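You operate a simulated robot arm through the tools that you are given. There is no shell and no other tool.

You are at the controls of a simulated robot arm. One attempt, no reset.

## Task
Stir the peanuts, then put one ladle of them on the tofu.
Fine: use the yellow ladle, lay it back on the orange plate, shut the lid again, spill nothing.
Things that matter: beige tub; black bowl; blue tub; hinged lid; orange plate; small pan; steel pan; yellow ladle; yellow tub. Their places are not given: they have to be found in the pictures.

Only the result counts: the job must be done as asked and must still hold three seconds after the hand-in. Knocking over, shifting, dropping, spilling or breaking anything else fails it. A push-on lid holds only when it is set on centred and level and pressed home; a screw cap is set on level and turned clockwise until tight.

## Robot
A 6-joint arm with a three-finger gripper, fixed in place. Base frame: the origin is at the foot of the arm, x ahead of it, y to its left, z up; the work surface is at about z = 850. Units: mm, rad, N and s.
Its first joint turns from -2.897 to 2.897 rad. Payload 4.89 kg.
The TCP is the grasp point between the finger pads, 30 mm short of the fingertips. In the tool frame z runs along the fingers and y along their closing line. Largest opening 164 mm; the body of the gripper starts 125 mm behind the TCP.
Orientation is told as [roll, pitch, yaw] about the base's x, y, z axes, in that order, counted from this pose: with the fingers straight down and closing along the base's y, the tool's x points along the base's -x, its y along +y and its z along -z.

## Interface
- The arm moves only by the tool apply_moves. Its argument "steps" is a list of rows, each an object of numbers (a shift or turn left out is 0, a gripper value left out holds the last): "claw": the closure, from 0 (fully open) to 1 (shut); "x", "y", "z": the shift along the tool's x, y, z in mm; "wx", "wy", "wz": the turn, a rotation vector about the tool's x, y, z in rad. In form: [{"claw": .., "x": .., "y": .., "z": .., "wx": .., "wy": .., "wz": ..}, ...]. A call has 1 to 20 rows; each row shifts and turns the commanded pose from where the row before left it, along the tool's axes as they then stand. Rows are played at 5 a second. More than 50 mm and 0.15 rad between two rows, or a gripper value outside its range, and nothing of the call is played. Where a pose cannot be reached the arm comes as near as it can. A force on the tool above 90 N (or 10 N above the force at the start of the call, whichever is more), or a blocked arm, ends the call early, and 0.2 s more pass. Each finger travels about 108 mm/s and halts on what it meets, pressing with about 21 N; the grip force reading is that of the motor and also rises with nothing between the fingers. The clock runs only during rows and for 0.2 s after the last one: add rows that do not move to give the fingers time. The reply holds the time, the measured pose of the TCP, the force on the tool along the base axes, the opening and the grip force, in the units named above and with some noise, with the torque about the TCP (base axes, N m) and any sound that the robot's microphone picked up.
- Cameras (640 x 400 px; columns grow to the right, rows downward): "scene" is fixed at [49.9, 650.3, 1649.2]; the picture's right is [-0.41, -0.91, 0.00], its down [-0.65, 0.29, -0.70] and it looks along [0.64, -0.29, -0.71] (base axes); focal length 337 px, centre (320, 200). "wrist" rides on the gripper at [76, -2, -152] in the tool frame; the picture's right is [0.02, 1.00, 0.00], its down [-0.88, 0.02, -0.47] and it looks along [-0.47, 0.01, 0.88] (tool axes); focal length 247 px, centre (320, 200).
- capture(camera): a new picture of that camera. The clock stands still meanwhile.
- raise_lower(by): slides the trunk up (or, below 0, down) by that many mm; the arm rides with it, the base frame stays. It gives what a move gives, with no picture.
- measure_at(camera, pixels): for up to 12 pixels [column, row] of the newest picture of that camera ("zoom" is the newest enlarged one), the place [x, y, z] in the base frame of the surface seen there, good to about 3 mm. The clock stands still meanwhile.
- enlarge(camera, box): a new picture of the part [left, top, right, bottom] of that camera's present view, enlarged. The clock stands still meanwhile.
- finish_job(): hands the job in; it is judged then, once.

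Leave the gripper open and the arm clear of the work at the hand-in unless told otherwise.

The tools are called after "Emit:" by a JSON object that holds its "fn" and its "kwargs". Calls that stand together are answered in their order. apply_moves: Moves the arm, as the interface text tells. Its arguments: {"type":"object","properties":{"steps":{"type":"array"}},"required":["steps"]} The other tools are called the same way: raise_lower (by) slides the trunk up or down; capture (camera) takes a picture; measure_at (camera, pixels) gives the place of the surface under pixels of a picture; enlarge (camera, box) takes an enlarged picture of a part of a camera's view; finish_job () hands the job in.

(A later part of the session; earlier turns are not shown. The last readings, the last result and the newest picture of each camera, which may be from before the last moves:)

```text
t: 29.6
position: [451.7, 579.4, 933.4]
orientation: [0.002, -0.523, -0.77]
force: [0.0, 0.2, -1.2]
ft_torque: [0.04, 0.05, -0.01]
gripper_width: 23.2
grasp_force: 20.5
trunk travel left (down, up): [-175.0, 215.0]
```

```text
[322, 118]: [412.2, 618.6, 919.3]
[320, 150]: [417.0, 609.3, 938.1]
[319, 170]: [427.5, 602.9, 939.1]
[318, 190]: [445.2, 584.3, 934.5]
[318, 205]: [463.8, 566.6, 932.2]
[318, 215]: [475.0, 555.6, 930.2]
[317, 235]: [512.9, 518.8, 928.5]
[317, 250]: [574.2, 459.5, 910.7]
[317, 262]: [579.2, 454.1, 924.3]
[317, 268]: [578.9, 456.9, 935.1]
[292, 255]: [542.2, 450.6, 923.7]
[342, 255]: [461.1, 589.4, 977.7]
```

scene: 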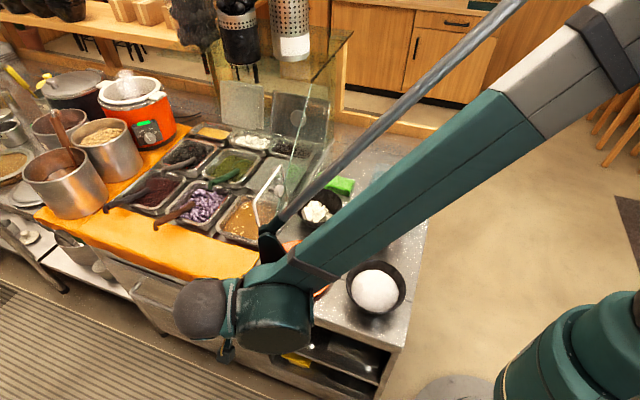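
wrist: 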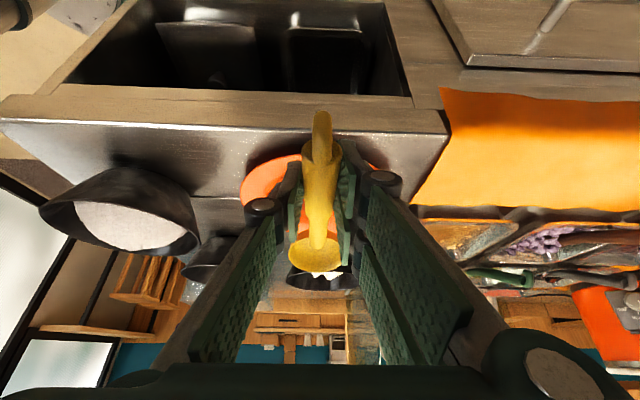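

The ladle is held firmly and level. I'll raise it another 60 mm, retract past the lid's front corner, and move sideways in line with the pan.

Emit:
{"fn": "apply_moves", "kwargs": {"steps": [{"x": -15, "z": -26}, {"x": -15, "z": -26}, {"x": 17.3, "z": -10}, {"x": 17.3, "z": -10}, {"y": 43}, {"y": 43}, {"y": 43}, {"y": 43}, {"y": 42}, {"x": 0}]}}

Emit:
{"fn": "capture", "kwargs": {"camera": "scene"}}

Emit:
{"fn": "capture", "kwargs": {"camera": "wrist"}}

```text
t: 31.8
position: [572.7, 763.0, 997.4]
orientation: [0.001, -0.523, -0.771]
force: [0.0, 0.5, -0.7]
ft_torque: [-0.03, 0.05, -0.06]
gripper_width: 23.2
grasp_force: 21.4
trunk travel left (down, up): [-175.0, 215.0]
```

```text
taken
```

scene: 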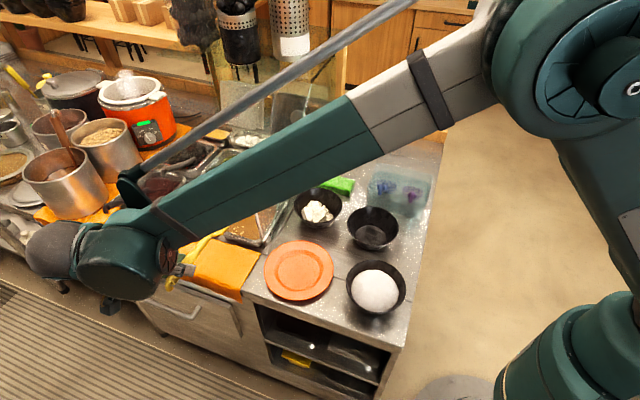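

```text
taken
```

wrist: 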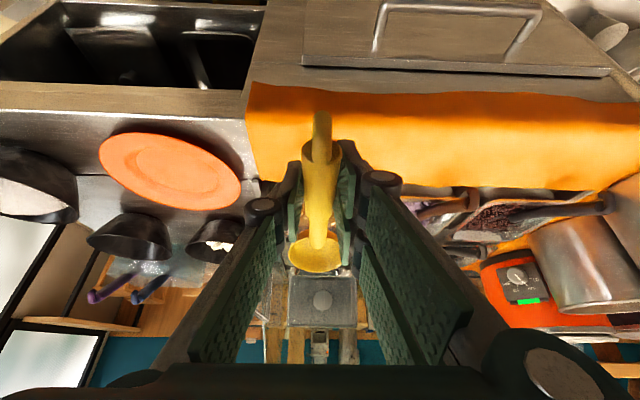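

The ladle is in line with the pan, with its bowl in front of it. I'll move forward 150 mm over the pan, then pitch the handle up 30° about the bowl, staying high.

Emit:
{"fn": "apply_moves", "kwargs": {"steps": [{"x": -26, "y": -1, "z": 15}, {"x": -26, "y": -1, "z": 15}, {"x": -26, "y": -1, "z": 15}, {"x": -26, "y": -1, "z": 15}, {"x": -26, "y": -1, "z": 15}, {"x": -10.35, "z": -14.9, "wy": 0.131}, {"x": -10.35, "z": -14.9, "wy": 0.131}, {"x": -10.35, "z": -14.9, "wy": 0.131}, {"x": -10.35, "z": -14.9, "wy": 0.131}, {"x": 0}]}}

Emit:
{"fn": "capture", "kwargs": {"camera": "wrist"}}

Emit:
{"fn": "capture", "kwargs": {"camera": "scene"}}

```text
t: 34.0
position: [691.4, 640.0, 1063.6]
orientation: [0.003, 0.0, -0.767]
force: [0.1, -0.2, -0.3]
ft_torque: [0.08, 0.06, -0.01]
gripper_width: 23.1
grasp_force: 21.4
trunk travel left (down, up): [-175.0, 215.0]
```

```text
taken
```

wrist: 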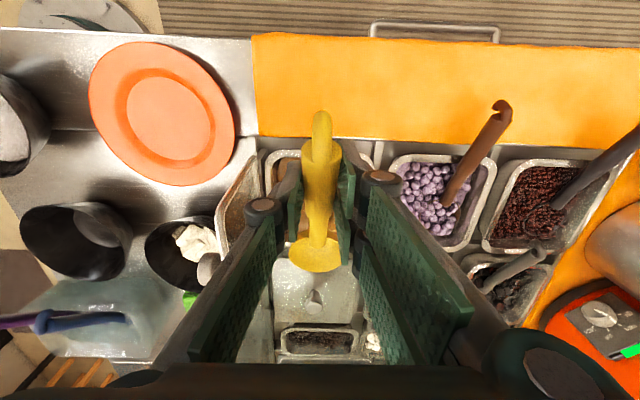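

```text
taken
```

scene: 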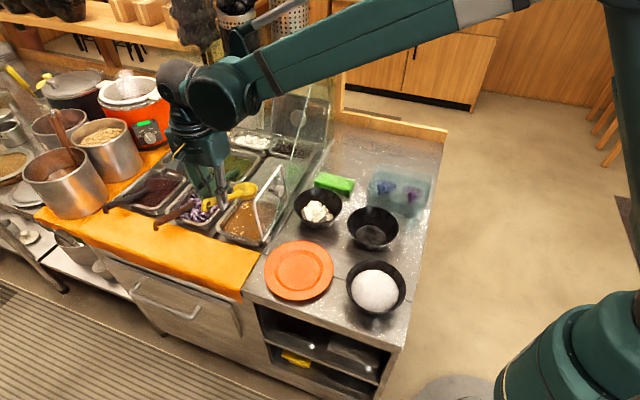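

The ladle is over the pan. I'll enlarge it and measure where it and the pan are.

Emit:
{"fn": "enlarge", "kwargs": {"camera": "scene", "box": [190, 150, 310, 250]}}

Emit:
{"fn": "enlarge", "kwargs": {"camera": "wrist", "box": [220, 90, 420, 370]}}

```text
4.00 times, centred on (250, 200) of scene
```

zoom: 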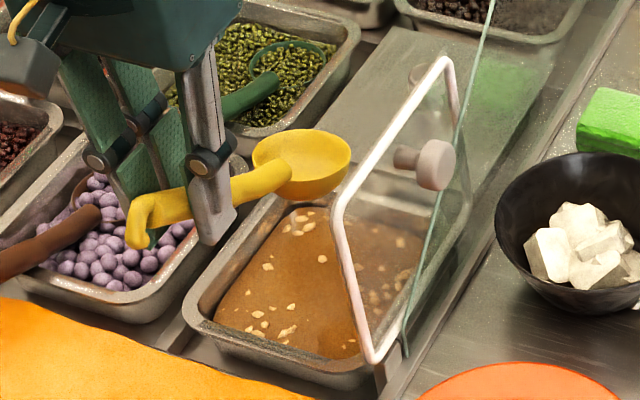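

```text
1.43 times, centred on (320, 230) of wrist
```

zoom: 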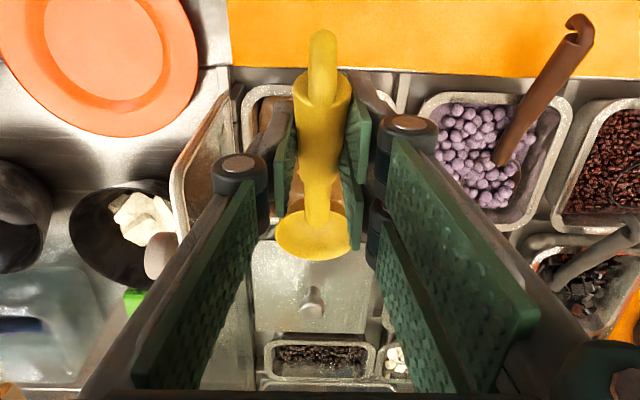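

I'll measure the pan rim, soup surface and ladle bowl in the scene picture.

Emit:
{"fn": "measure_at", "kwargs": {"camera": "scene", "pixels": [[217, 227], [262, 244], [245, 222], [235, 230], [262, 210], [232, 215], [240, 199], [250, 240], [257, 190], [245, 183], [234, 187], [250, 196]]}}

```text
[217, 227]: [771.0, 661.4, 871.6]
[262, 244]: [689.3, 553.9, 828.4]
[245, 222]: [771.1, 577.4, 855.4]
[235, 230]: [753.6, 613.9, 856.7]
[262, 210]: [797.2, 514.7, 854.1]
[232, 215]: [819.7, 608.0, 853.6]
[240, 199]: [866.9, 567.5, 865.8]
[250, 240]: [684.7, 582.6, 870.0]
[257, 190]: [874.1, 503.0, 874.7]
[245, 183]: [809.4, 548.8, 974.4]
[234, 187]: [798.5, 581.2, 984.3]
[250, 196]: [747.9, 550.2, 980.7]
```

The bowl is centred over the pan, with the soup surface at z≈854–856. I'll lower it straight down with the last part slow, watching the force.

Emit:
{"fn": "apply_moves", "kwargs": {"steps": [{"z": 30}, {"z": 30}, {"z": 25}, {"z": 15}, {"z": 8}, {"z": 6}, {"z": 6}, {"x": 0}]}}

Emit:
{"fn": "enlarge", "kwargs": {"camera": "scene", "box": [190, 150, 310, 250]}}

```text
t: 35.8
position: [689.2, 639.9, 943.9]
orientation: [0.001, 0.001, -0.768]
force: [0.5, 0.1, -1.1]
ft_torque: [0.04, 0.05, 0.0]
gripper_width: 23.3
grasp_force: 21.5
trunk travel left (down, up): [-175.0, 215.0]
```

```text
4.00 times, centred on (250, 200) of scene
```

zoom: 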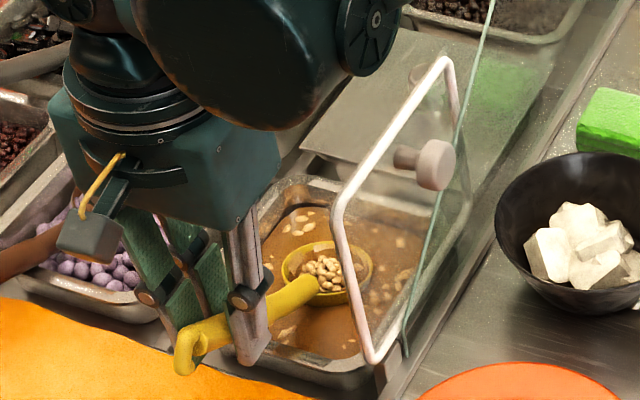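

The bowl is in the soup with peanuts gathering in it, and there's no contact force. I'll go 4 mm deeper and stir one gentle circle of 20 mm radius.

Emit:
{"fn": "apply_moves", "kwargs": {"steps": [{"z": 4}, {"x": -7}, {"x": -7}, {"x": 5.9, "y": 14.1}, {"x": 14.1, "y": 5.9}, {"x": 14.1, "y": -5.9}, {"x": 5.9, "y": -14.1}, {"x": -5.9, "y": -14.1}, {"x": -14.1, "y": -5.9}, {"x": -14.1, "y": 5.9}, {"x": -5.9, "y": 14.1}, {"x": 0}]}}

Emit:
{"fn": "enlarge", "kwargs": {"camera": "scene", "box": [190, 150, 310, 250]}}

```text
t: 38.4
position: [697.5, 629.0, 941.1]
orientation: [0.001, 0.001, -0.768]
force: [-0.5, -0.4, -1.3]
ft_torque: [0.03, 0.12, 0.03]
gripper_width: 23.2
grasp_force: 21.3
trunk travel left (down, up): [-175.0, 215.0]
```

```text
4.00 times, centred on (250, 200) of scene
```

zoom: 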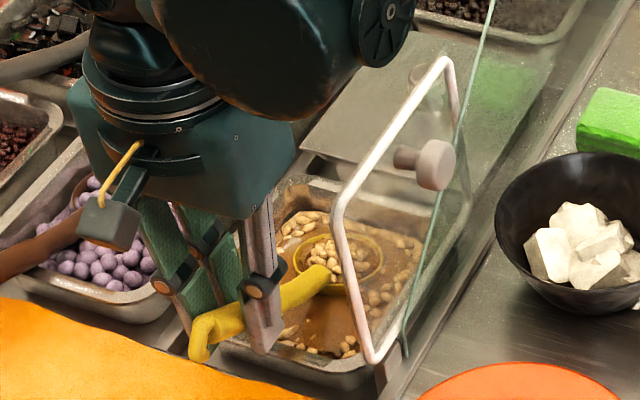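

Stirring is bringing peanuts up to the surface and the forces are small. I'll do two more circles.

Emit:
{"fn": "apply_moves", "kwargs": {"steps": [{"x": 5.9, "y": 14.1}, {"x": 14.1, "y": 5.9}, {"x": 14.1, "y": -5.9}, {"x": 5.9, "y": -14.1}, {"x": -5.9, "y": -14.1}, {"x": -14.1, "y": -5.9}, {"x": -14.1, "y": 5.9}, {"x": -5.9, "y": 14.1}, {"x": 5.9, "y": 14.1}, {"x": 14.1, "y": 5.9}, {"x": 14.1, "y": -5.9}, {"x": 5.9, "y": -14.1}, {"x": -5.9, "y": -14.1}, {"x": -14.1, "y": -5.9}, {"x": -14.1, "y": 5.9}, {"x": -5.9, "y": 14.1}, {"x": 0}]}}

Emit:
{"fn": "enlarge", "kwargs": {"camera": "scene", "box": [190, 150, 310, 250]}}

```text
t: 42.0
position: [700.4, 631.2, 937.3]
orientation: [0.001, -0.001, -0.768]
force: [0.3, -0.7, -0.7]
ft_torque: [0.06, 0.1, -0.02]
gripper_width: 23.1
grasp_force: 21.2
trunk travel left (down, up): [-175.0, 215.0]
```

```text
4.00 times, centred on (250, 200) of scene
```

zoom: 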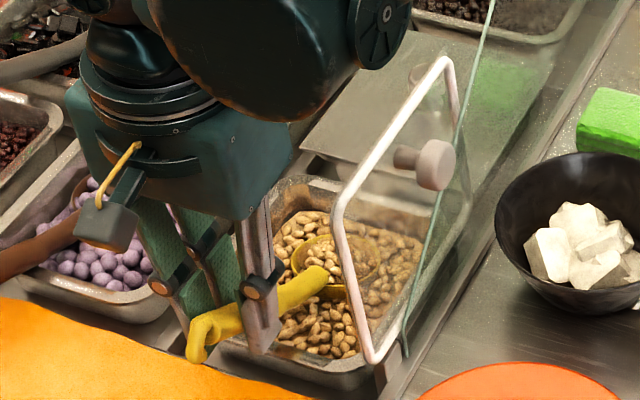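

The peanuts are now fully stirred up across the whole pan. I'll do one more circle to be sure.

Emit:
{"fn": "apply_moves", "kwargs": {"steps": [{"x": 5.9, "y": 14.1}, {"x": 14.1, "y": 5.9}, {"x": 14.1, "y": -5.9}, {"x": 5.9, "y": -14.1}, {"x": -5.9, "y": -14.1}, {"x": -14.1, "y": -5.9}, {"x": -14.1, "y": 5.9}, {"x": -5.9, "y": 14.1}, {"x": 0}]}}

Emit:
{"fn": "enlarge", "kwargs": {"camera": "scene", "box": [205, 180, 295, 250]}}

Emit:
{"fn": "capture", "kwargs": {"camera": "wrist"}}

```text
t: 44.0
position: [702.5, 630.4, 937.8]
orientation: [0.002, -0.001, -0.768]
force: [-0.3, 0.8, -1.6]
ft_torque: [0.07, 0.08, 0.05]
gripper_width: 23.1
grasp_force: 21.2
trunk travel left (down, up): [-175.0, 215.0]
```

```text
5.71 times, centred on (250, 215) of scene
```

zoom: 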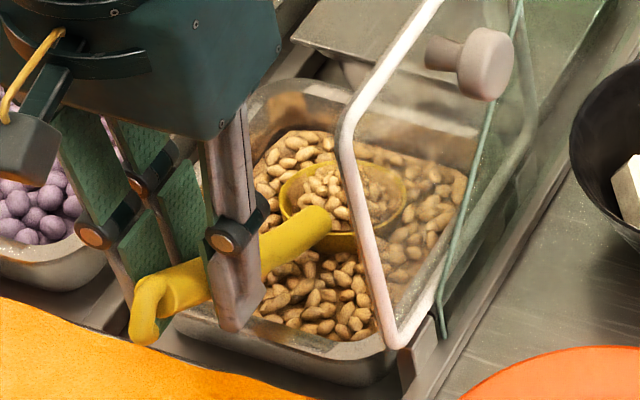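

```text
taken
```

wrist: 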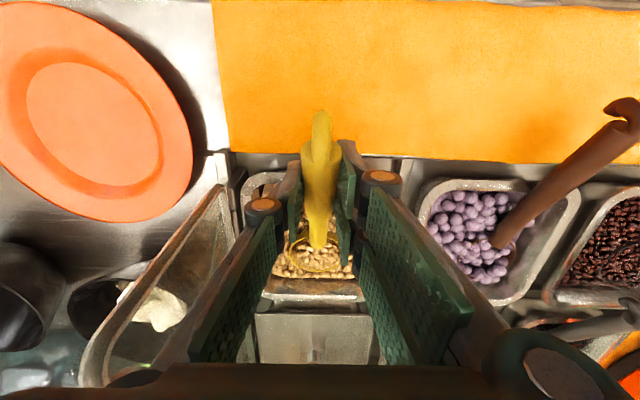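

The bowl looks full. I'll level the ladle gradually while it's still deep, keeping the handle above the pan's front rim, and stop at about 16° to check.

Emit:
{"fn": "apply_moves", "kwargs": {"steps": [{"x": 4.0, "z": 6.75, "wy": -0.0611}, {"x": 3.9, "z": 6.75, "wy": -0.0611}, {"x": 3.75, "z": 6.5, "wy": -0.0611}, {"x": 3.75, "z": 6.5, "wy": -0.0611}, {"x": 0}]}}

Emit:
{"fn": "enlarge", "kwargs": {"camera": "scene", "box": [205, 180, 295, 250]}}

```text
t: 45.2
position: [691.5, 638.3, 911.7]
orientation: [0.002, -0.244, -0.769]
force: [-0.2, 1.0, -1.1]
ft_torque: [0.05, 0.07, 0.02]
gripper_width: 23.2
grasp_force: 21.2
trunk travel left (down, up): [-175.0, 215.0]
```

```text
5.71 times, centred on (250, 215) of scene
```

zoom: 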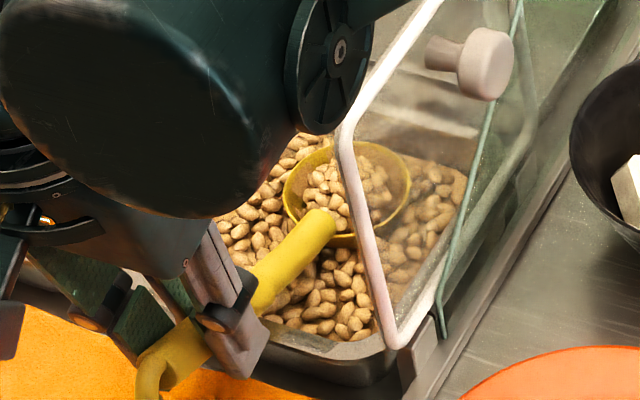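

The bowl is full and touching nothing. I'll finish levelling while lifting out.

Emit:
{"fn": "apply_moves", "kwargs": {"steps": [{"x": 1.65, "z": 0.45, "wy": -0.04365}, {"x": 1.65, "z": 0.45, "wy": -0.04365}, {"x": 1.25, "z": 0.6, "wy": -0.04365}, {"x": 1.25, "z": 0.55, "wy": -0.04365}, {"x": 0.95, "z": 0.95, "wy": -0.05235}, {"x": 0.95, "z": 0.95, "wy": -0.05235}, {"x": -2.5, "z": -4.3}, {"x": -5, "z": -8.7}, {"x": -5, "z": -8.7}, {"x": -5, "z": -8.7}, {"x": -5, "z": -8.7}, {"x": 0}, {"x": 0}]}}

Emit:
{"fn": "enlarge", "kwargs": {"camera": "scene", "box": [190, 150, 310, 250]}}

Emit:
{"fn": "enlarge", "kwargs": {"camera": "wrist", "box": [240, 90, 400, 310]}}

```text
t: 48.0
position: [686.4, 643.8, 950.0]
orientation: [0.002, -0.525, -0.77]
force: [-0.4, -0.8, -0.7]
ft_torque: [0.07, 0.07, 0.02]
gripper_width: 23.2
grasp_force: 20.8
trunk travel left (down, up): [-175.0, 215.0]
```

```text
4.00 times, centred on (250, 200) of scene
```

zoom: 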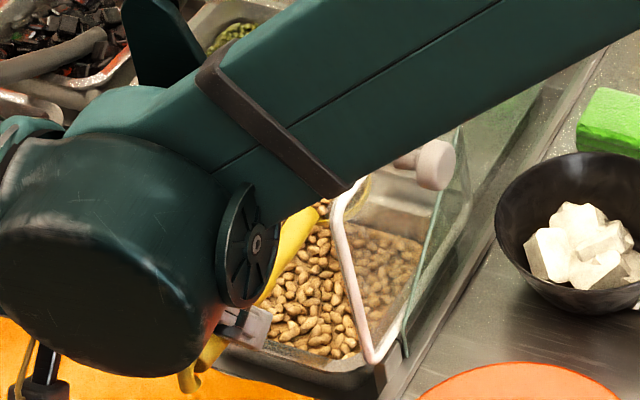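

```text
1.82 times, centred on (320, 200) of wrist
```

zoom: 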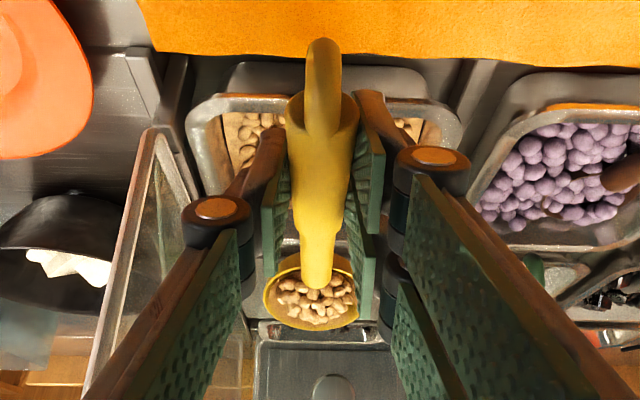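

The ladle holds a full scoop of peanuts and is out of the pan. I'll raise it 30 mm and retract smoothly so the bowl clears the lid and pan.

Emit:
{"fn": "apply_moves", "kwargs": {"steps": [{"x": -2.5, "z": -4.33}, {"x": -5, "z": -8.66}, {"x": -5, "z": -8.66}, {"x": -2.5, "z": -4.33}, {"x": 8.7, "z": -5}, {"x": 13, "z": -7.5}, {"x": 17.3, "z": -10}, {"x": 17.3, "z": -10}, {"x": 17.3, "z": -10}, {"x": 17.3, "z": -10}, {"x": 17.3, "z": -10}, {"x": 17.3, "z": -10}, {"x": 13, "z": -7.5}, {"x": 8.7, "z": -5}, {"x": 0}]}}

Emit:
{"fn": "enlarge", "kwargs": {"camera": "wrist", "box": [200, 90, 440, 320]}}

Emit:
{"fn": "enlarge", "kwargs": {"camera": "scene", "box": [150, 150, 350, 330]}}

```text
t: 51.2
position: [563.7, 762.3, 979.7]
orientation: [0.002, -0.525, -0.768]
force: [-0.1, 0.0, -0.9]
ft_torque: [0.07, 0.06, 0.0]
gripper_width: 23.1
grasp_force: 21.1
trunk travel left (down, up): [-175.0, 215.0]
```

```text
1.74 times, centred on (320, 205) of wrist
```

zoom: 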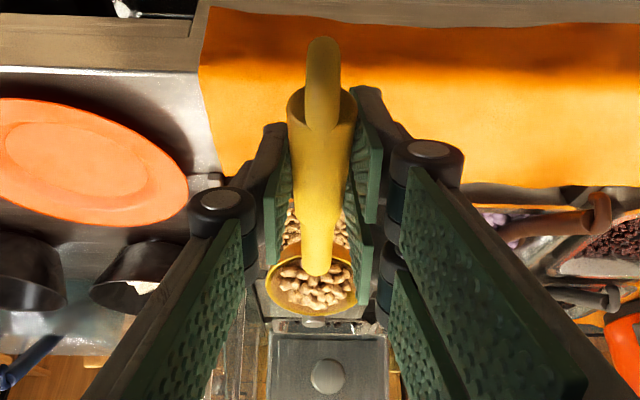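

```text
2.22 times, centred on (250, 240) of scene
```

zoom: 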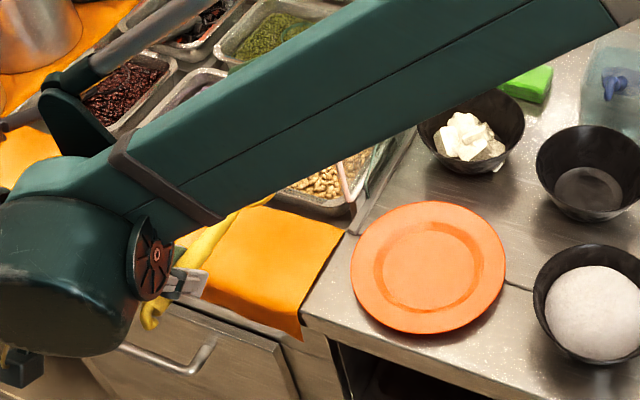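

The peanuts are still full and the bowl is clear of the lid corner. I'll move sideways smoothly, in line with the tofu bowl.

Emit:
{"fn": "apply_moves", "kwargs": {"steps": [{"y": -8}, {"y": -16}, {"y": -22}, {"y": -22}, {"y": -22}, {"y": -22}, {"y": -22}, {"y": -22}, {"y": -20}, {"y": -12}, {"y": -5.5}, {"x": 0}]}}

Emit:
{"fn": "capture", "kwargs": {"camera": "wrist"}}

Emit:
{"fn": "capture", "kwargs": {"camera": "scene"}}

```text
t: 53.8
position: [429.9, 621.5, 980.6]
orientation: [0.003, -0.524, -0.769]
force: [0.4, -0.4, -1.7]
ft_torque: [0.06, 0.07, 0.05]
gripper_width: 23.4
grasp_force: 20.6
trunk travel left (down, up): [-175.0, 215.0]
```

```text
taken
```

wrist: 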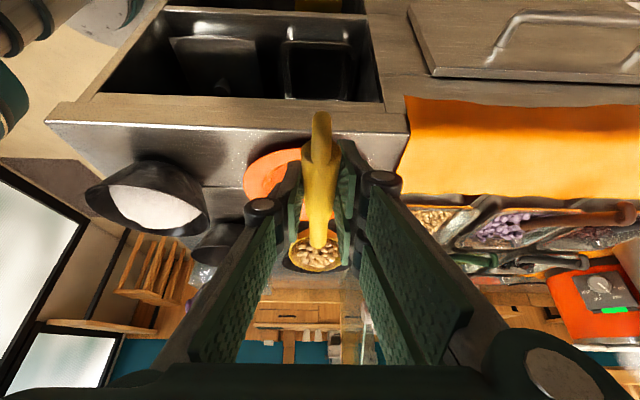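

```text
taken
```

scene: 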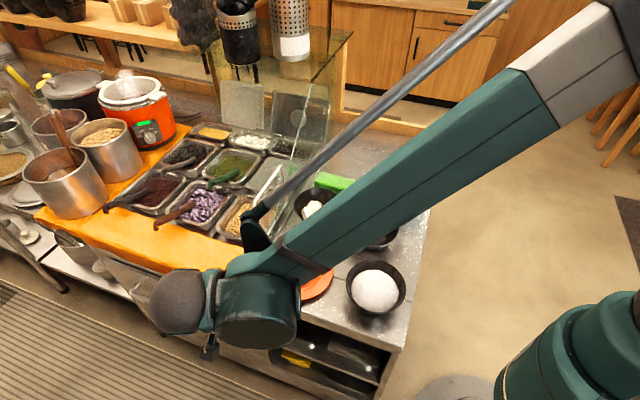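

The line-up is good (bowl centre v≈746) and nothing has spilled. I'll move forward 190 mm over the tofu bowl, then lower 25 mm.

Emit:
{"fn": "apply_moves", "kwargs": {"steps": [{"x": -6.9, "z": 4}, {"x": -13.9, "z": 8}, {"x": -19, "z": 11}, {"x": -19, "z": 11}, {"x": -19, "z": 11}, {"x": -19, "z": 11}, {"x": -19, "z": 11}, {"x": -19, "z": 11}, {"x": -15.6, "z": 9}, {"x": -8.7, "z": 5}, {"x": -5.2, "z": 3}, {"x": 0}]}}

Emit:
{"fn": "capture", "kwargs": {"camera": "wrist"}}

Emit:
{"fn": "capture", "kwargs": {"camera": "scene"}}

Emit:
{"fn": "enlarge", "kwargs": {"camera": "scene", "box": [230, 140, 370, 260]}}

```text
t: 56.4
position: [567.3, 488.8, 981.1]
orientation: [0.001, -0.525, -0.769]
force: [1.0, 0.4, -1.0]
ft_torque: [0.07, 0.06, 0.04]
gripper_width: 23.6
grasp_force: 21.2
trunk travel left (down, up): [-175.0, 215.0]
```

```text
taken
```

wrist: 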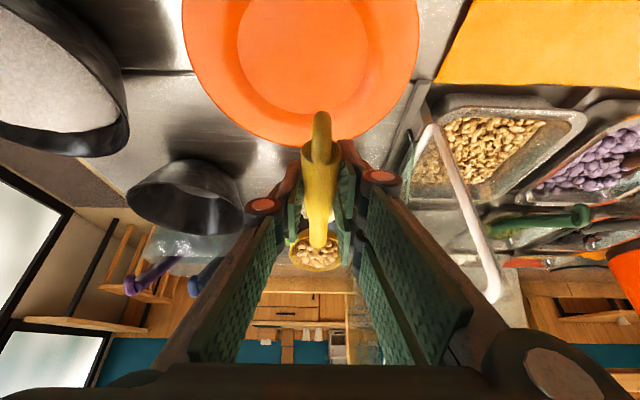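

```text
taken
```

scene: 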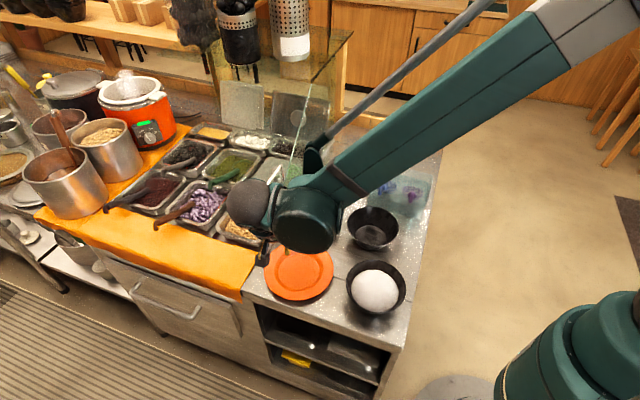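

```text
3.33 times, centred on (300, 200) of scene
```

zoom: 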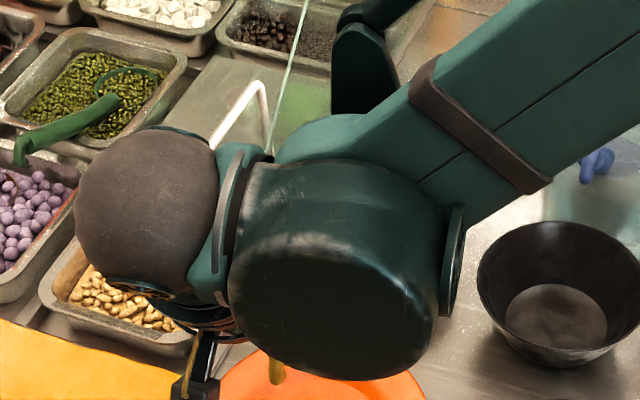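

The bowl is over the tofu, with its front lip at about u=222, v=751. I'll lower 26 mm and begin tipping about the front lip to 30°.

Emit:
{"fn": "apply_moves", "kwargs": {"steps": [{"x": 4.4, "z": 7.6}, {"x": 4.4, "z": 7.7}, {"x": 4.4, "z": 7.7}, {"x": -6.5, "z": -9.4, "wy": 0.06545}, {"x": -6.5, "z": -9.4, "wy": 0.06545}, {"x": -6.5, "z": -9.4, "wy": 0.06545}, {"x": -6.5, "z": -9.4, "wy": 0.06545}, {"x": -6.5, "z": -9.4, "wy": 0.06545}, {"x": -6.5, "z": -9.4, "wy": 0.06545}, {"x": -6.5, "z": -9.4, "wy": 0.06545}, {"x": -6.5, "z": -9.4, "wy": 0.06545}, {"x": 0}]}}

Emit:
{"fn": "capture", "kwargs": {"camera": "wrist"}}

Emit:
{"fn": "enlarge", "kwargs": {"camera": "scene", "box": [230, 140, 370, 260]}}

```text
t: 59.0
position: [585.9, 470.9, 1040.7]
orientation: [0.0, 0.002, -0.768]
force: [0.2, -0.3, -1.0]
ft_torque: [0.06, 0.02, -0.02]
gripper_width: 23.3
grasp_force: 21.3
trunk travel left (down, up): [-175.0, 215.0]
```

```text
taken
```

wrist: 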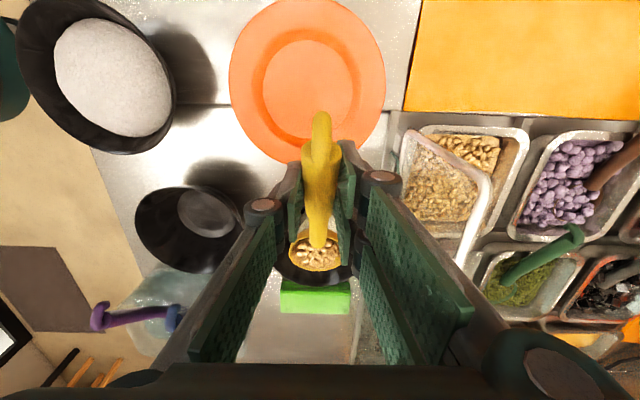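

```text
3.33 times, centred on (300, 200) of scene
```

zoom: 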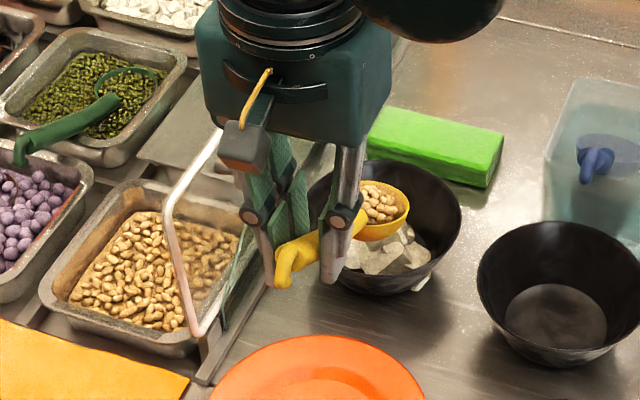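

The peanuts are still in at 30°. Before tipping further I'll measure the ladle lip and the bowl rim to confirm alignment.

Emit:
{"fn": "measure_at", "kwargs": {"camera": "zoom", "pixels": [[311, 200], [461, 222], [440, 180], [385, 159], [345, 165], [385, 295], [455, 250], [408, 213], [405, 198], [385, 187], [375, 239], [360, 235]]}}

Emit:
{"fn": "enlarge", "kwargs": {"camera": "wrist", "box": [240, 210, 400, 330]}}

```text
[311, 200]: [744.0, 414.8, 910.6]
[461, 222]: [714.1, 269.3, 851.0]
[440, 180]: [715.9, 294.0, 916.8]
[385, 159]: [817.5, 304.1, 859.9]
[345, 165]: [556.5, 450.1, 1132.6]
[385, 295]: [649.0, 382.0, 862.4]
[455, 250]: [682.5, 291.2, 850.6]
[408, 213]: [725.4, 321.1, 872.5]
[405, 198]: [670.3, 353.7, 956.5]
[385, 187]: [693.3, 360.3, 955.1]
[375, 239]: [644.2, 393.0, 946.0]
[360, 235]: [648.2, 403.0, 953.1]
```

```text
3.33 times, centred on (320, 270) of wrist
```

zoom: 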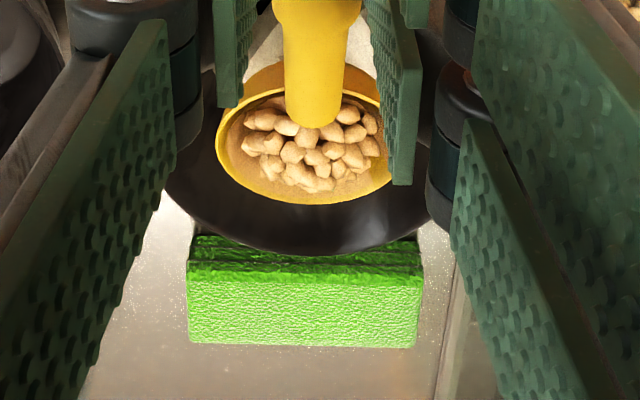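

The lip is at about u=224, v=750, right over the bowl's centre. I'll continue tipping slowly to 60°.

Emit:
{"fn": "apply_moves", "kwargs": {"steps": [{"x": -6.5, "z": -9.4, "wy": 0.06545}, {"x": -6.5, "z": -9.4, "wy": 0.06545}, {"x": -6.5, "z": -9.4, "wy": 0.06545}, {"x": -6.5, "z": -9.4, "wy": 0.06545}, {"x": -6.5, "z": -9.4, "wy": 0.06545}, {"x": -6.5, "z": -9.4, "wy": 0.06545}, {"x": -6.5, "z": -9.4, "wy": 0.06545}, {"x": -6.5, "z": -9.4, "wy": 0.06545}, {"x": 0}]}}

Emit:
{"fn": "enlarge", "kwargs": {"camera": "scene", "box": [230, 140, 370, 260]}}

Emit:
{"fn": "capture", "kwargs": {"camera": "scene"}}

Emit:
{"fn": "capture", "kwargs": {"camera": "wrist"}}

```text
t: 61.0
position: [632.8, 423.6, 1100.6]
orientation: [0.0, 0.525, -0.768]
force: [-0.1, -0.7, -0.4]
ft_torque: [0.03, 0.05, 0.02]
gripper_width: 23.5
grasp_force: 21.2
trunk travel left (down, up): [-175.0, 215.0]
```

```text
3.33 times, centred on (300, 200) of scene
```

zoom: 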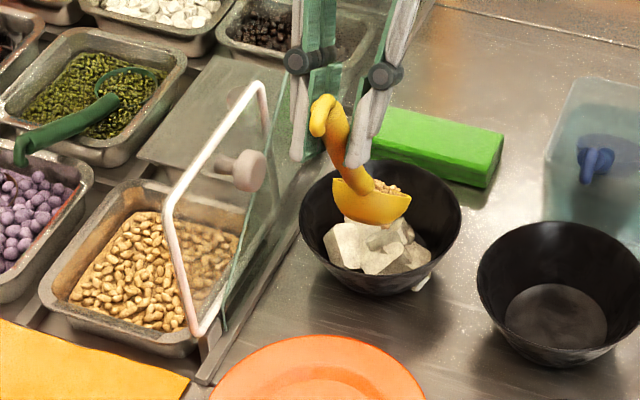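

```text
taken
```

scene: 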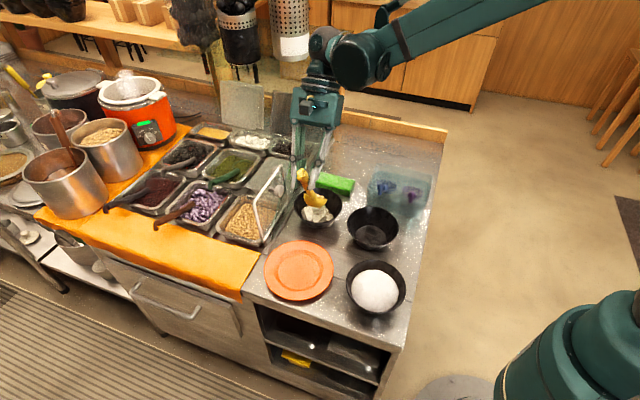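

```text
taken
```

wrist: 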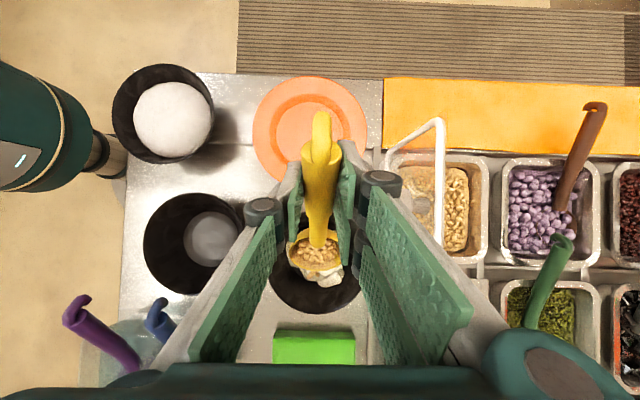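

At 60° the peanuts still cling in the bowl, which stays over the tofu. I'll check the hand's and wrist's clearance to the glass before tipping further.

Emit:
{"fn": "measure_at", "kwargs": {"camera": "scene", "pixels": [[312, 40], [325, 40], [298, 110], [300, 80], [318, 82], [335, 110], [322, 65], [313, 85], [311, 82], [295, 150], [350, 60], [320, 30]]}}

Emit:
{"fn": "enlarge", "kwargs": {"camera": "scene", "box": [250, 0, 400, 130]}}

```text
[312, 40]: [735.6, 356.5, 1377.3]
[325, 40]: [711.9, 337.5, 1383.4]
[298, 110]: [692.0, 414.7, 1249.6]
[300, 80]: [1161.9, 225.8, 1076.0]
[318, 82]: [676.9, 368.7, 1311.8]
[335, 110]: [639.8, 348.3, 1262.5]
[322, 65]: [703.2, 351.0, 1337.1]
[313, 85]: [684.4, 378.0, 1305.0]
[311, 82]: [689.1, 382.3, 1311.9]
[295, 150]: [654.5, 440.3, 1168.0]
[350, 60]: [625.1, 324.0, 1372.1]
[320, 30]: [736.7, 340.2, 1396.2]
```

```text
3.08 times, centred on (325, 65) of scene
```

zoom: 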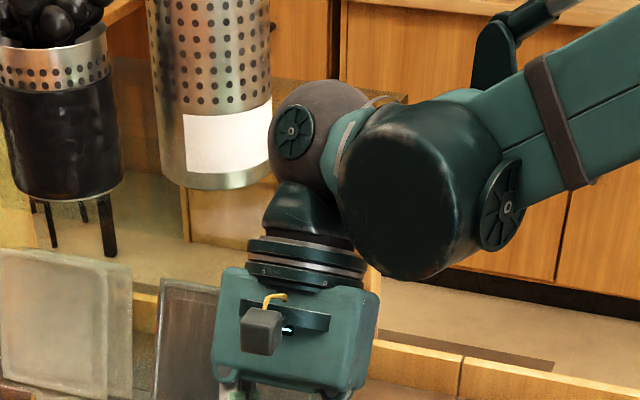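

The wrist stays on the robot side of the glass plane (v<848). I'll tip on to 75°, shifting 8 mm away from the glass for margin.

Emit:
{"fn": "apply_moves", "kwargs": {"steps": [{"y": -2, "x": -6.5, "z": -9.4, "wy": 0.06545}, {"y": -2, "x": -6.5, "z": -9.4, "wy": 0.06545}, {"y": -2, "x": -6.5, "z": -9.4, "wy": 0.06545}, {"y": -2, "x": -6.5, "z": -9.4, "wy": 0.06545}, {"x": 0}, {"x": 0}]}}

Emit:
{"fn": "enlarge", "kwargs": {"camera": "scene", "box": [230, 140, 370, 260]}}

Emit:
{"fn": "enlarge", "kwargs": {"camera": "wrist", "box": [240, 210, 400, 330]}}

```text
t: 62.4
position: [658.1, 388.1, 1116.3]
orientation: [0.002, 0.786, -0.768]
force: [0.5, -0.4, -0.8]
ft_torque: [0.07, 0.04, 0.0]
gripper_width: 23.1
grasp_force: 20.9
trunk travel left (down, up): [-175.0, 215.0]
```

```text
3.33 times, centred on (300, 200) of scene
```

zoom: 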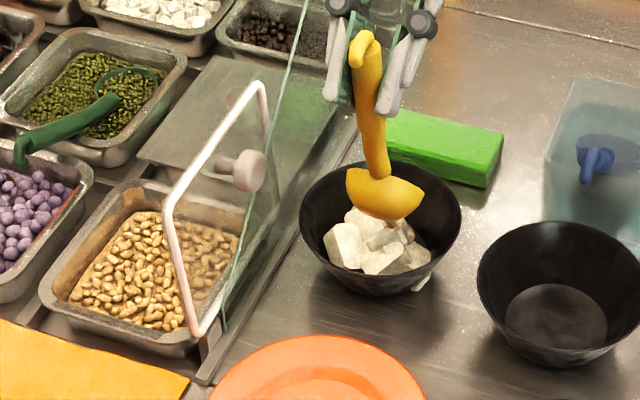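

```text
3.33 times, centred on (320, 270) of wrist
```

zoom: 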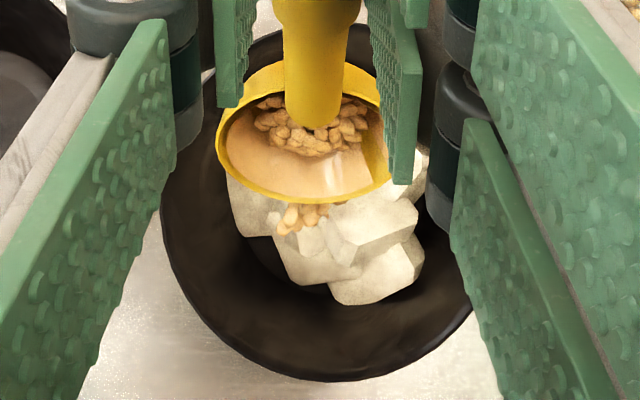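

The peanuts are pouring onto the tofu. I'll continue tipping to 95°.

Emit:
{"fn": "apply_moves", "kwargs": {"steps": [{"x": -6.5, "z": -9.4, "wy": 0.06545}, {"x": -6.5, "z": -9.4, "wy": 0.06545}, {"x": -6.5, "z": -9.4, "wy": 0.06545}, {"x": -6.5, "z": -9.4, "wy": 0.06545}, {"x": 0}, {"x": 0}, {"x": 0}]}}

Emit:
{"fn": "enlarge", "kwargs": {"camera": "scene", "box": [230, 140, 370, 260]}}

Emit:
{"fn": "capture", "kwargs": {"camera": "scene"}}

Emit:
{"fn": "enlarge", "kwargs": {"camera": "wrist", "box": [240, 190, 400, 330]}}

```text
t: 64.0
position: [683.6, 390.0, 1120.5]
orientation: [0.035, 1.028, -0.767]
force: [0.2, 0.9, -1.1]
ft_torque: [0.02, -0.06, 0.02]
gripper_width: 23.4
grasp_force: 21.2
out of reach, approached as far as the arm can: row 3, 4
trunk travel left (down, up): [-175.0, 215.0]
```

```text
3.33 times, centred on (300, 200) of scene
```

zoom: 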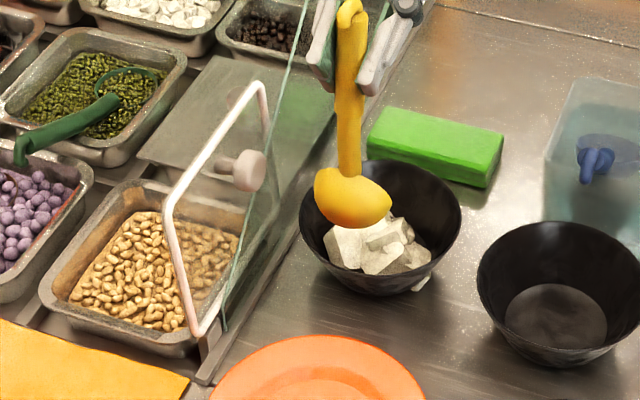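

```text
taken
```

scene: 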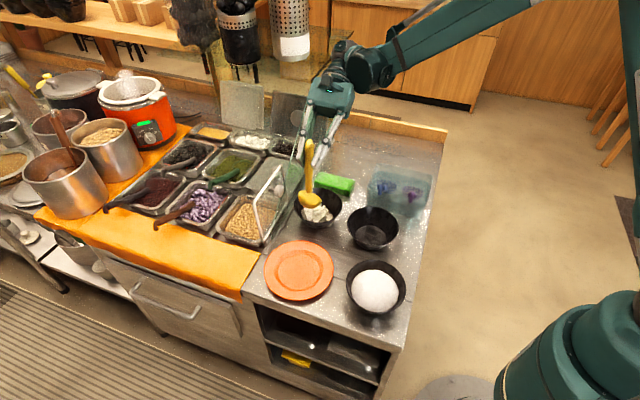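

```text
2.86 times, centred on (320, 260) of wrist
```

zoom: 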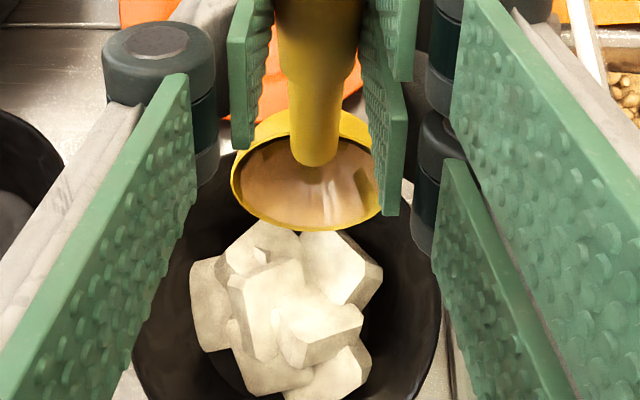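

The arm reached its limit near 90° and drifted slightly towards the glass, but the ladle looks empty. I'll tilt back along the same arc and inspect the bowl.

Emit:
{"fn": "apply_moves", "kwargs": {"steps": [{"x": 5.87, "z": 9.8, "wy": -0.06545}, {"x": 5.87, "z": 9.8, "wy": -0.06545}, {"x": 0}]}}

Emit:
{"fn": "enlarge", "kwargs": {"camera": "scene", "box": [250, 150, 360, 240]}}

Emit:
{"fn": "enlarge", "kwargs": {"camera": "wrist", "box": [240, 190, 400, 330]}}

```text
t: 64.8
position: [667.3, 405.1, 1120.1]
orientation: [0.002, 0.916, -0.767]
force: [0.0, 0.1, -0.6]
ft_torque: [-0.02, -0.04, -0.02]
gripper_width: 23.3
grasp_force: 20.9
trunk travel left (down, up): [-175.0, 215.0]
```

```text
4.44 times, centred on (305, 195) of scene
```

zoom: 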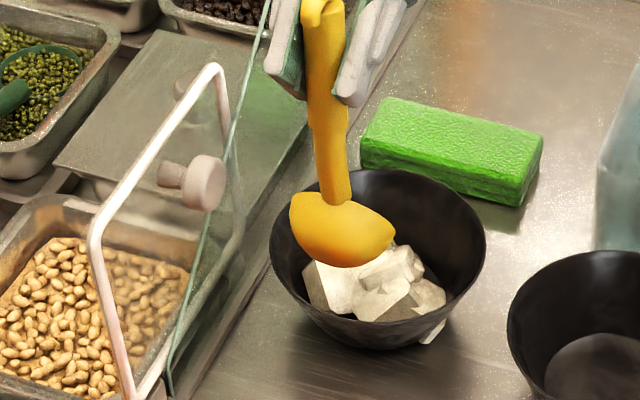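

```text
2.86 times, centred on (320, 260) of wrist
```

zoom: 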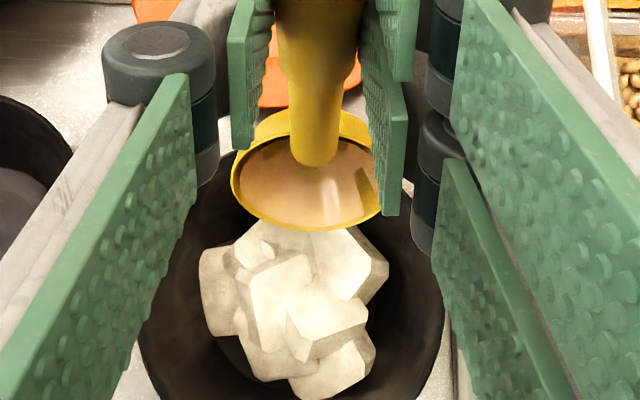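

The ladle is empty. I'll tilt back to about 30°, moving back from the glass as I go, to see the peanuts on the tofu.

Emit:
{"fn": "apply_moves", "kwargs": {"steps": [{"x": 5.87, "y": -1, "z": 9.8, "wy": -0.06545}, {"x": 5.87, "y": -1, "z": 9.8, "wy": -0.06545}, {"x": 5.87, "y": -1, "z": 9.8, "wy": -0.06545}, {"x": 5.87, "y": -1, "z": 9.8, "wy": -0.06545}, {"x": 5.87, "y": -1, "z": 9.8, "wy": -0.06545}, {"x": 5.87, "y": -1, "z": 9.8, "wy": -0.06545}, {"x": 5.87, "y": -1, "z": 9.8, "wy": -0.06545}, {"x": 5.87, "y": -1, "z": 9.8, "wy": -0.06545}, {"x": 5.87, "y": -1, "z": 9.8, "wy": -0.06545}, {"x": 5.87, "y": -1, "z": 9.8, "wy": -0.06545}, {"x": 5.87, "y": -1, "z": 9.8, "wy": -0.06545}, {"x": 5.87, "y": -1, "z": 9.8, "wy": -0.06545}, {"x": 5.87, "z": 9.8, "wy": -0.06545}, {"x": 5.87, "z": 9.8, "wy": -0.06545}, {"x": 0}]}}

Emit:
{"fn": "enlarge", "kwargs": {"camera": "scene", "box": [250, 150, 360, 240]}}

Emit:
{"fn": "capture", "kwargs": {"camera": "wrist"}}

```text
t: 68.0
position: [564.1, 486.2, 1040.0]
orientation: [0.001, 0.0, -0.767]
force: [0.4, 0.1, -0.5]
ft_torque: [0.02, 0.02, 0.04]
gripper_width: 23.3
grasp_force: 20.8
trunk travel left (down, up): [-175.0, 215.0]
```

```text
4.44 times, centred on (305, 195) of scene
```

zoom: 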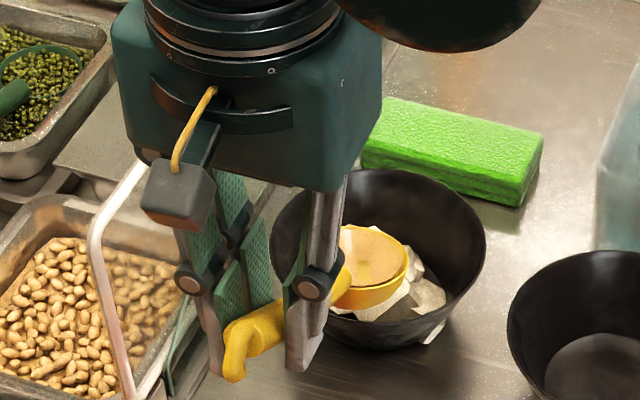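

```text
taken
```

wrist: 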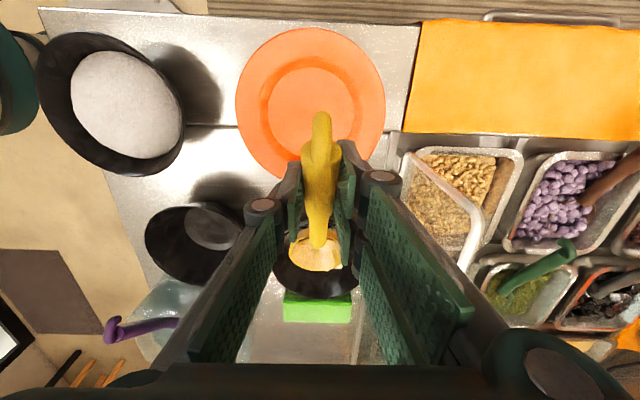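

I'll level the ladle about its bowl, lift 20 mm and retract so the tofu bowl can be seen.

Emit:
{"fn": "apply_moves", "kwargs": {"steps": [{"x": 8.3, "z": 16.1, "wy": -0.131}, {"x": 8.3, "z": 16.1, "wy": -0.131}, {"x": 8.3, "z": 16.1, "wy": -0.131}, {"x": 8.3, "z": 16.1, "wy": -0.131}, {"x": -10, "z": -17.3}, {"x": 0}, {"x": 0}, {"x": 13, "z": -7.5}, {"x": 22, "z": -12.7}, {"x": 26, "z": -15}, {"x": 26, "z": -15}, {"x": 26, "z": -15}, {"x": 22, "z": -12.7}, {"x": 13, "z": -7.5}, {"x": 0}]}}

Emit:
{"fn": "capture", "kwargs": {"camera": "wrist"}}

Emit:
{"fn": "capture", "kwargs": {"camera": "scene"}}

Emit:
{"fn": "enlarge", "kwargs": {"camera": "scene", "box": [250, 150, 360, 240]}}

```text
t: 71.2
position: [427.5, 623.5, 991.5]
orientation: [0.001, -0.524, -0.768]
force: [0.3, 0.6, 0.3]
ft_torque: [0.05, 0.04, 0.0]
gripper_width: 23.4
grasp_force: 20.9
trunk travel left (down, up): [-175.0, 215.0]
```

```text
taken
```

wrist: 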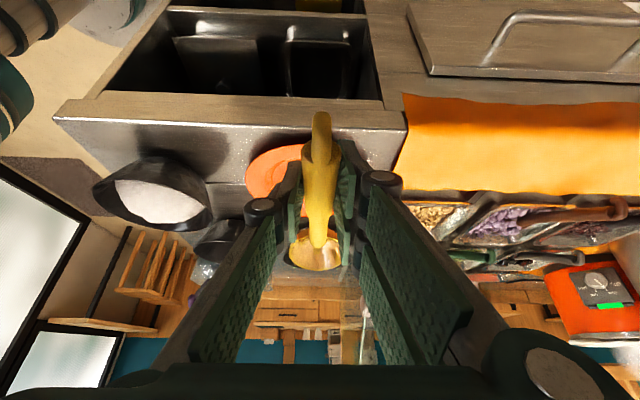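

```text
taken
```

scene: 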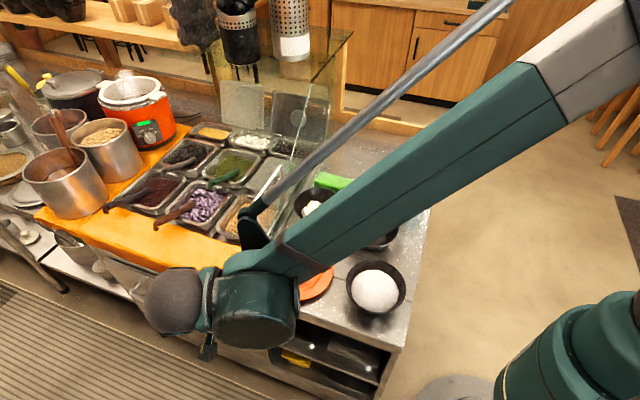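

```text
4.44 times, centred on (305, 195) of scene
```

zoom: 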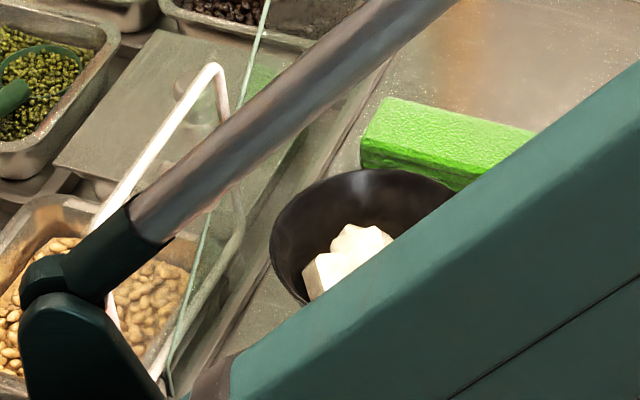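

The forearm blocks the view. I'll pitch the tool upright here so the scene camera can see the tofu.

Emit:
{"fn": "apply_moves", "kwargs": {"steps": [{"x": -10.35, "z": -14.9, "wy": 0.131}, {"x": -10.35, "z": -14.9, "wy": 0.131}, {"x": -10.35, "z": -14.9, "wy": 0.131}, {"x": -10.35, "z": -14.9, "wy": 0.131}, {"x": 0}]}}

Emit:
{"fn": "capture", "kwargs": {"camera": "wrist"}}

Emit:
{"fn": "enlarge", "kwargs": {"camera": "scene", "box": [220, 150, 360, 270]}}

```text
t: 72.4
position: [441.0, 608.8, 1060.8]
orientation: [0.002, 0.002, -0.767]
force: [0.6, 0.1, -1.6]
ft_torque: [0.01, 0.01, 0.0]
gripper_width: 23.1
grasp_force: 20.9
trunk travel left (down, up): [-175.0, 215.0]
```

```text
taken
```

wrist: 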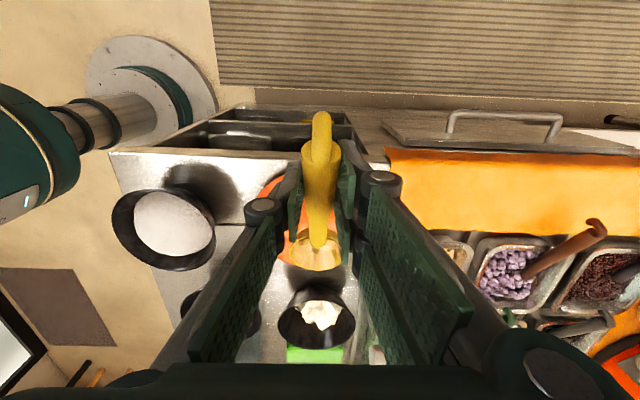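

```text
3.33 times, centred on (290, 210) of scene
```

zoom: 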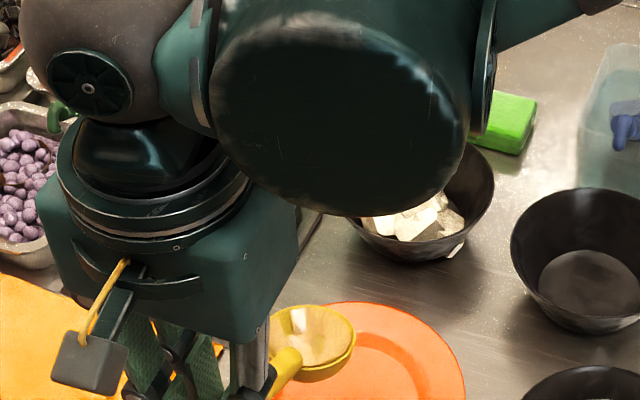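

Emit:
{"fn": "enlarge", "kwargs": {"camera": "wrist", "box": [270, 270, 370, 360]}}

Emit:
{"fn": "enlarge", "kwargs": {"camera": "scene", "box": [310, 190, 360, 230]}}

```text
4.44 times, centred on (320, 315) of wrist
```

zoom: 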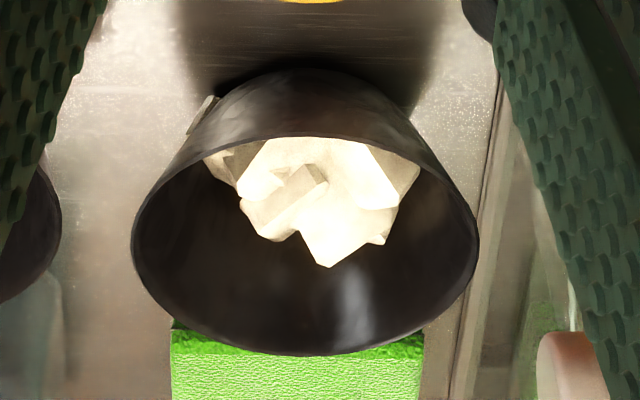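

```text
10.00 times, centred on (335, 210) of scene
```

zoom: 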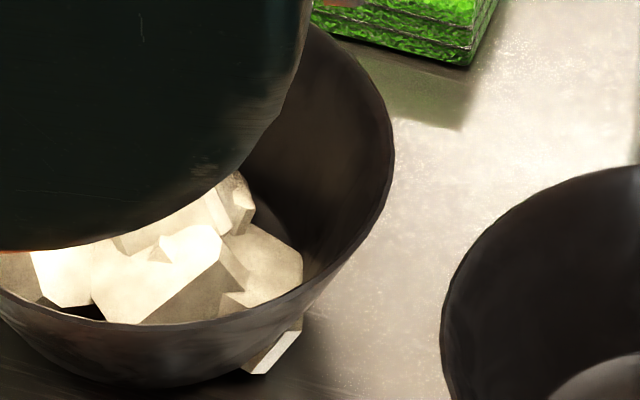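

I can't see any peanuts on the tofu from these angles, because the near inner side of the bowl is hidden. I'll go higher and forward so the wrist camera looks straight down into the bowl.

Emit:
{"fn": "apply_moves", "kwargs": {"steps": [{"z": -25}, {"z": -25}, {"x": -40}, {"x": -40}, {"x": -40}, {"x": -40}, {"x": -40}, {"x": -40}, {"x": -40}, {"x": -40}, {"x": -40, "y": -10}, {"x": 0}]}}

Emit:
{"fn": "capture", "kwargs": {"camera": "wrist"}}

Emit:
{"fn": "enlarge", "kwargs": {"camera": "scene", "box": [270, 170, 370, 240]}}

```text
t: 75.0
position: [691.3, 350.0, 1108.9]
orientation: [0.001, 0.0, -0.767]
force: [-0.8, 0.0, -0.7]
ft_torque: [0.04, 0.07, -0.01]
gripper_width: 23.4
grasp_force: 20.9
trunk travel left (down, up): [-175.0, 215.0]
```

```text
taken
```

wrist: 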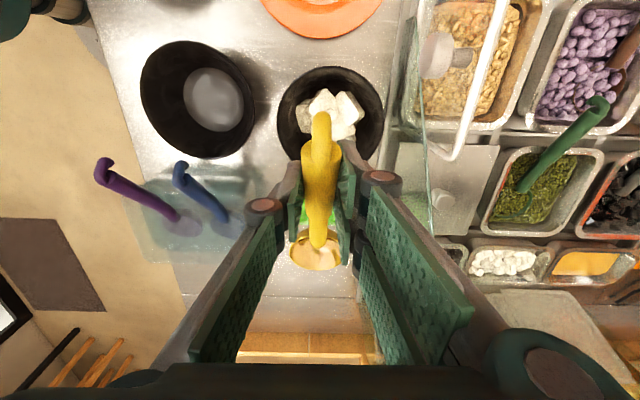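

```text
5.71 times, centred on (320, 205) of scene
```

zoom: 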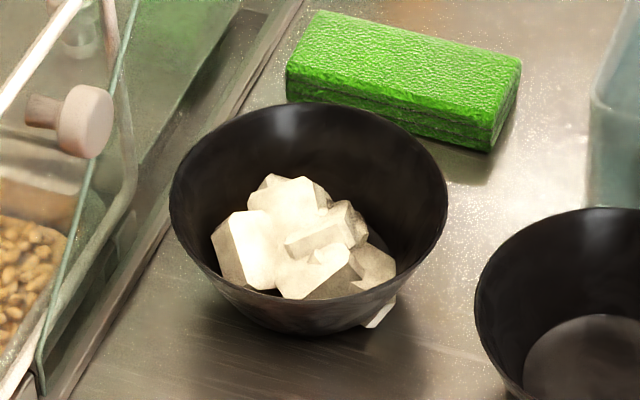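

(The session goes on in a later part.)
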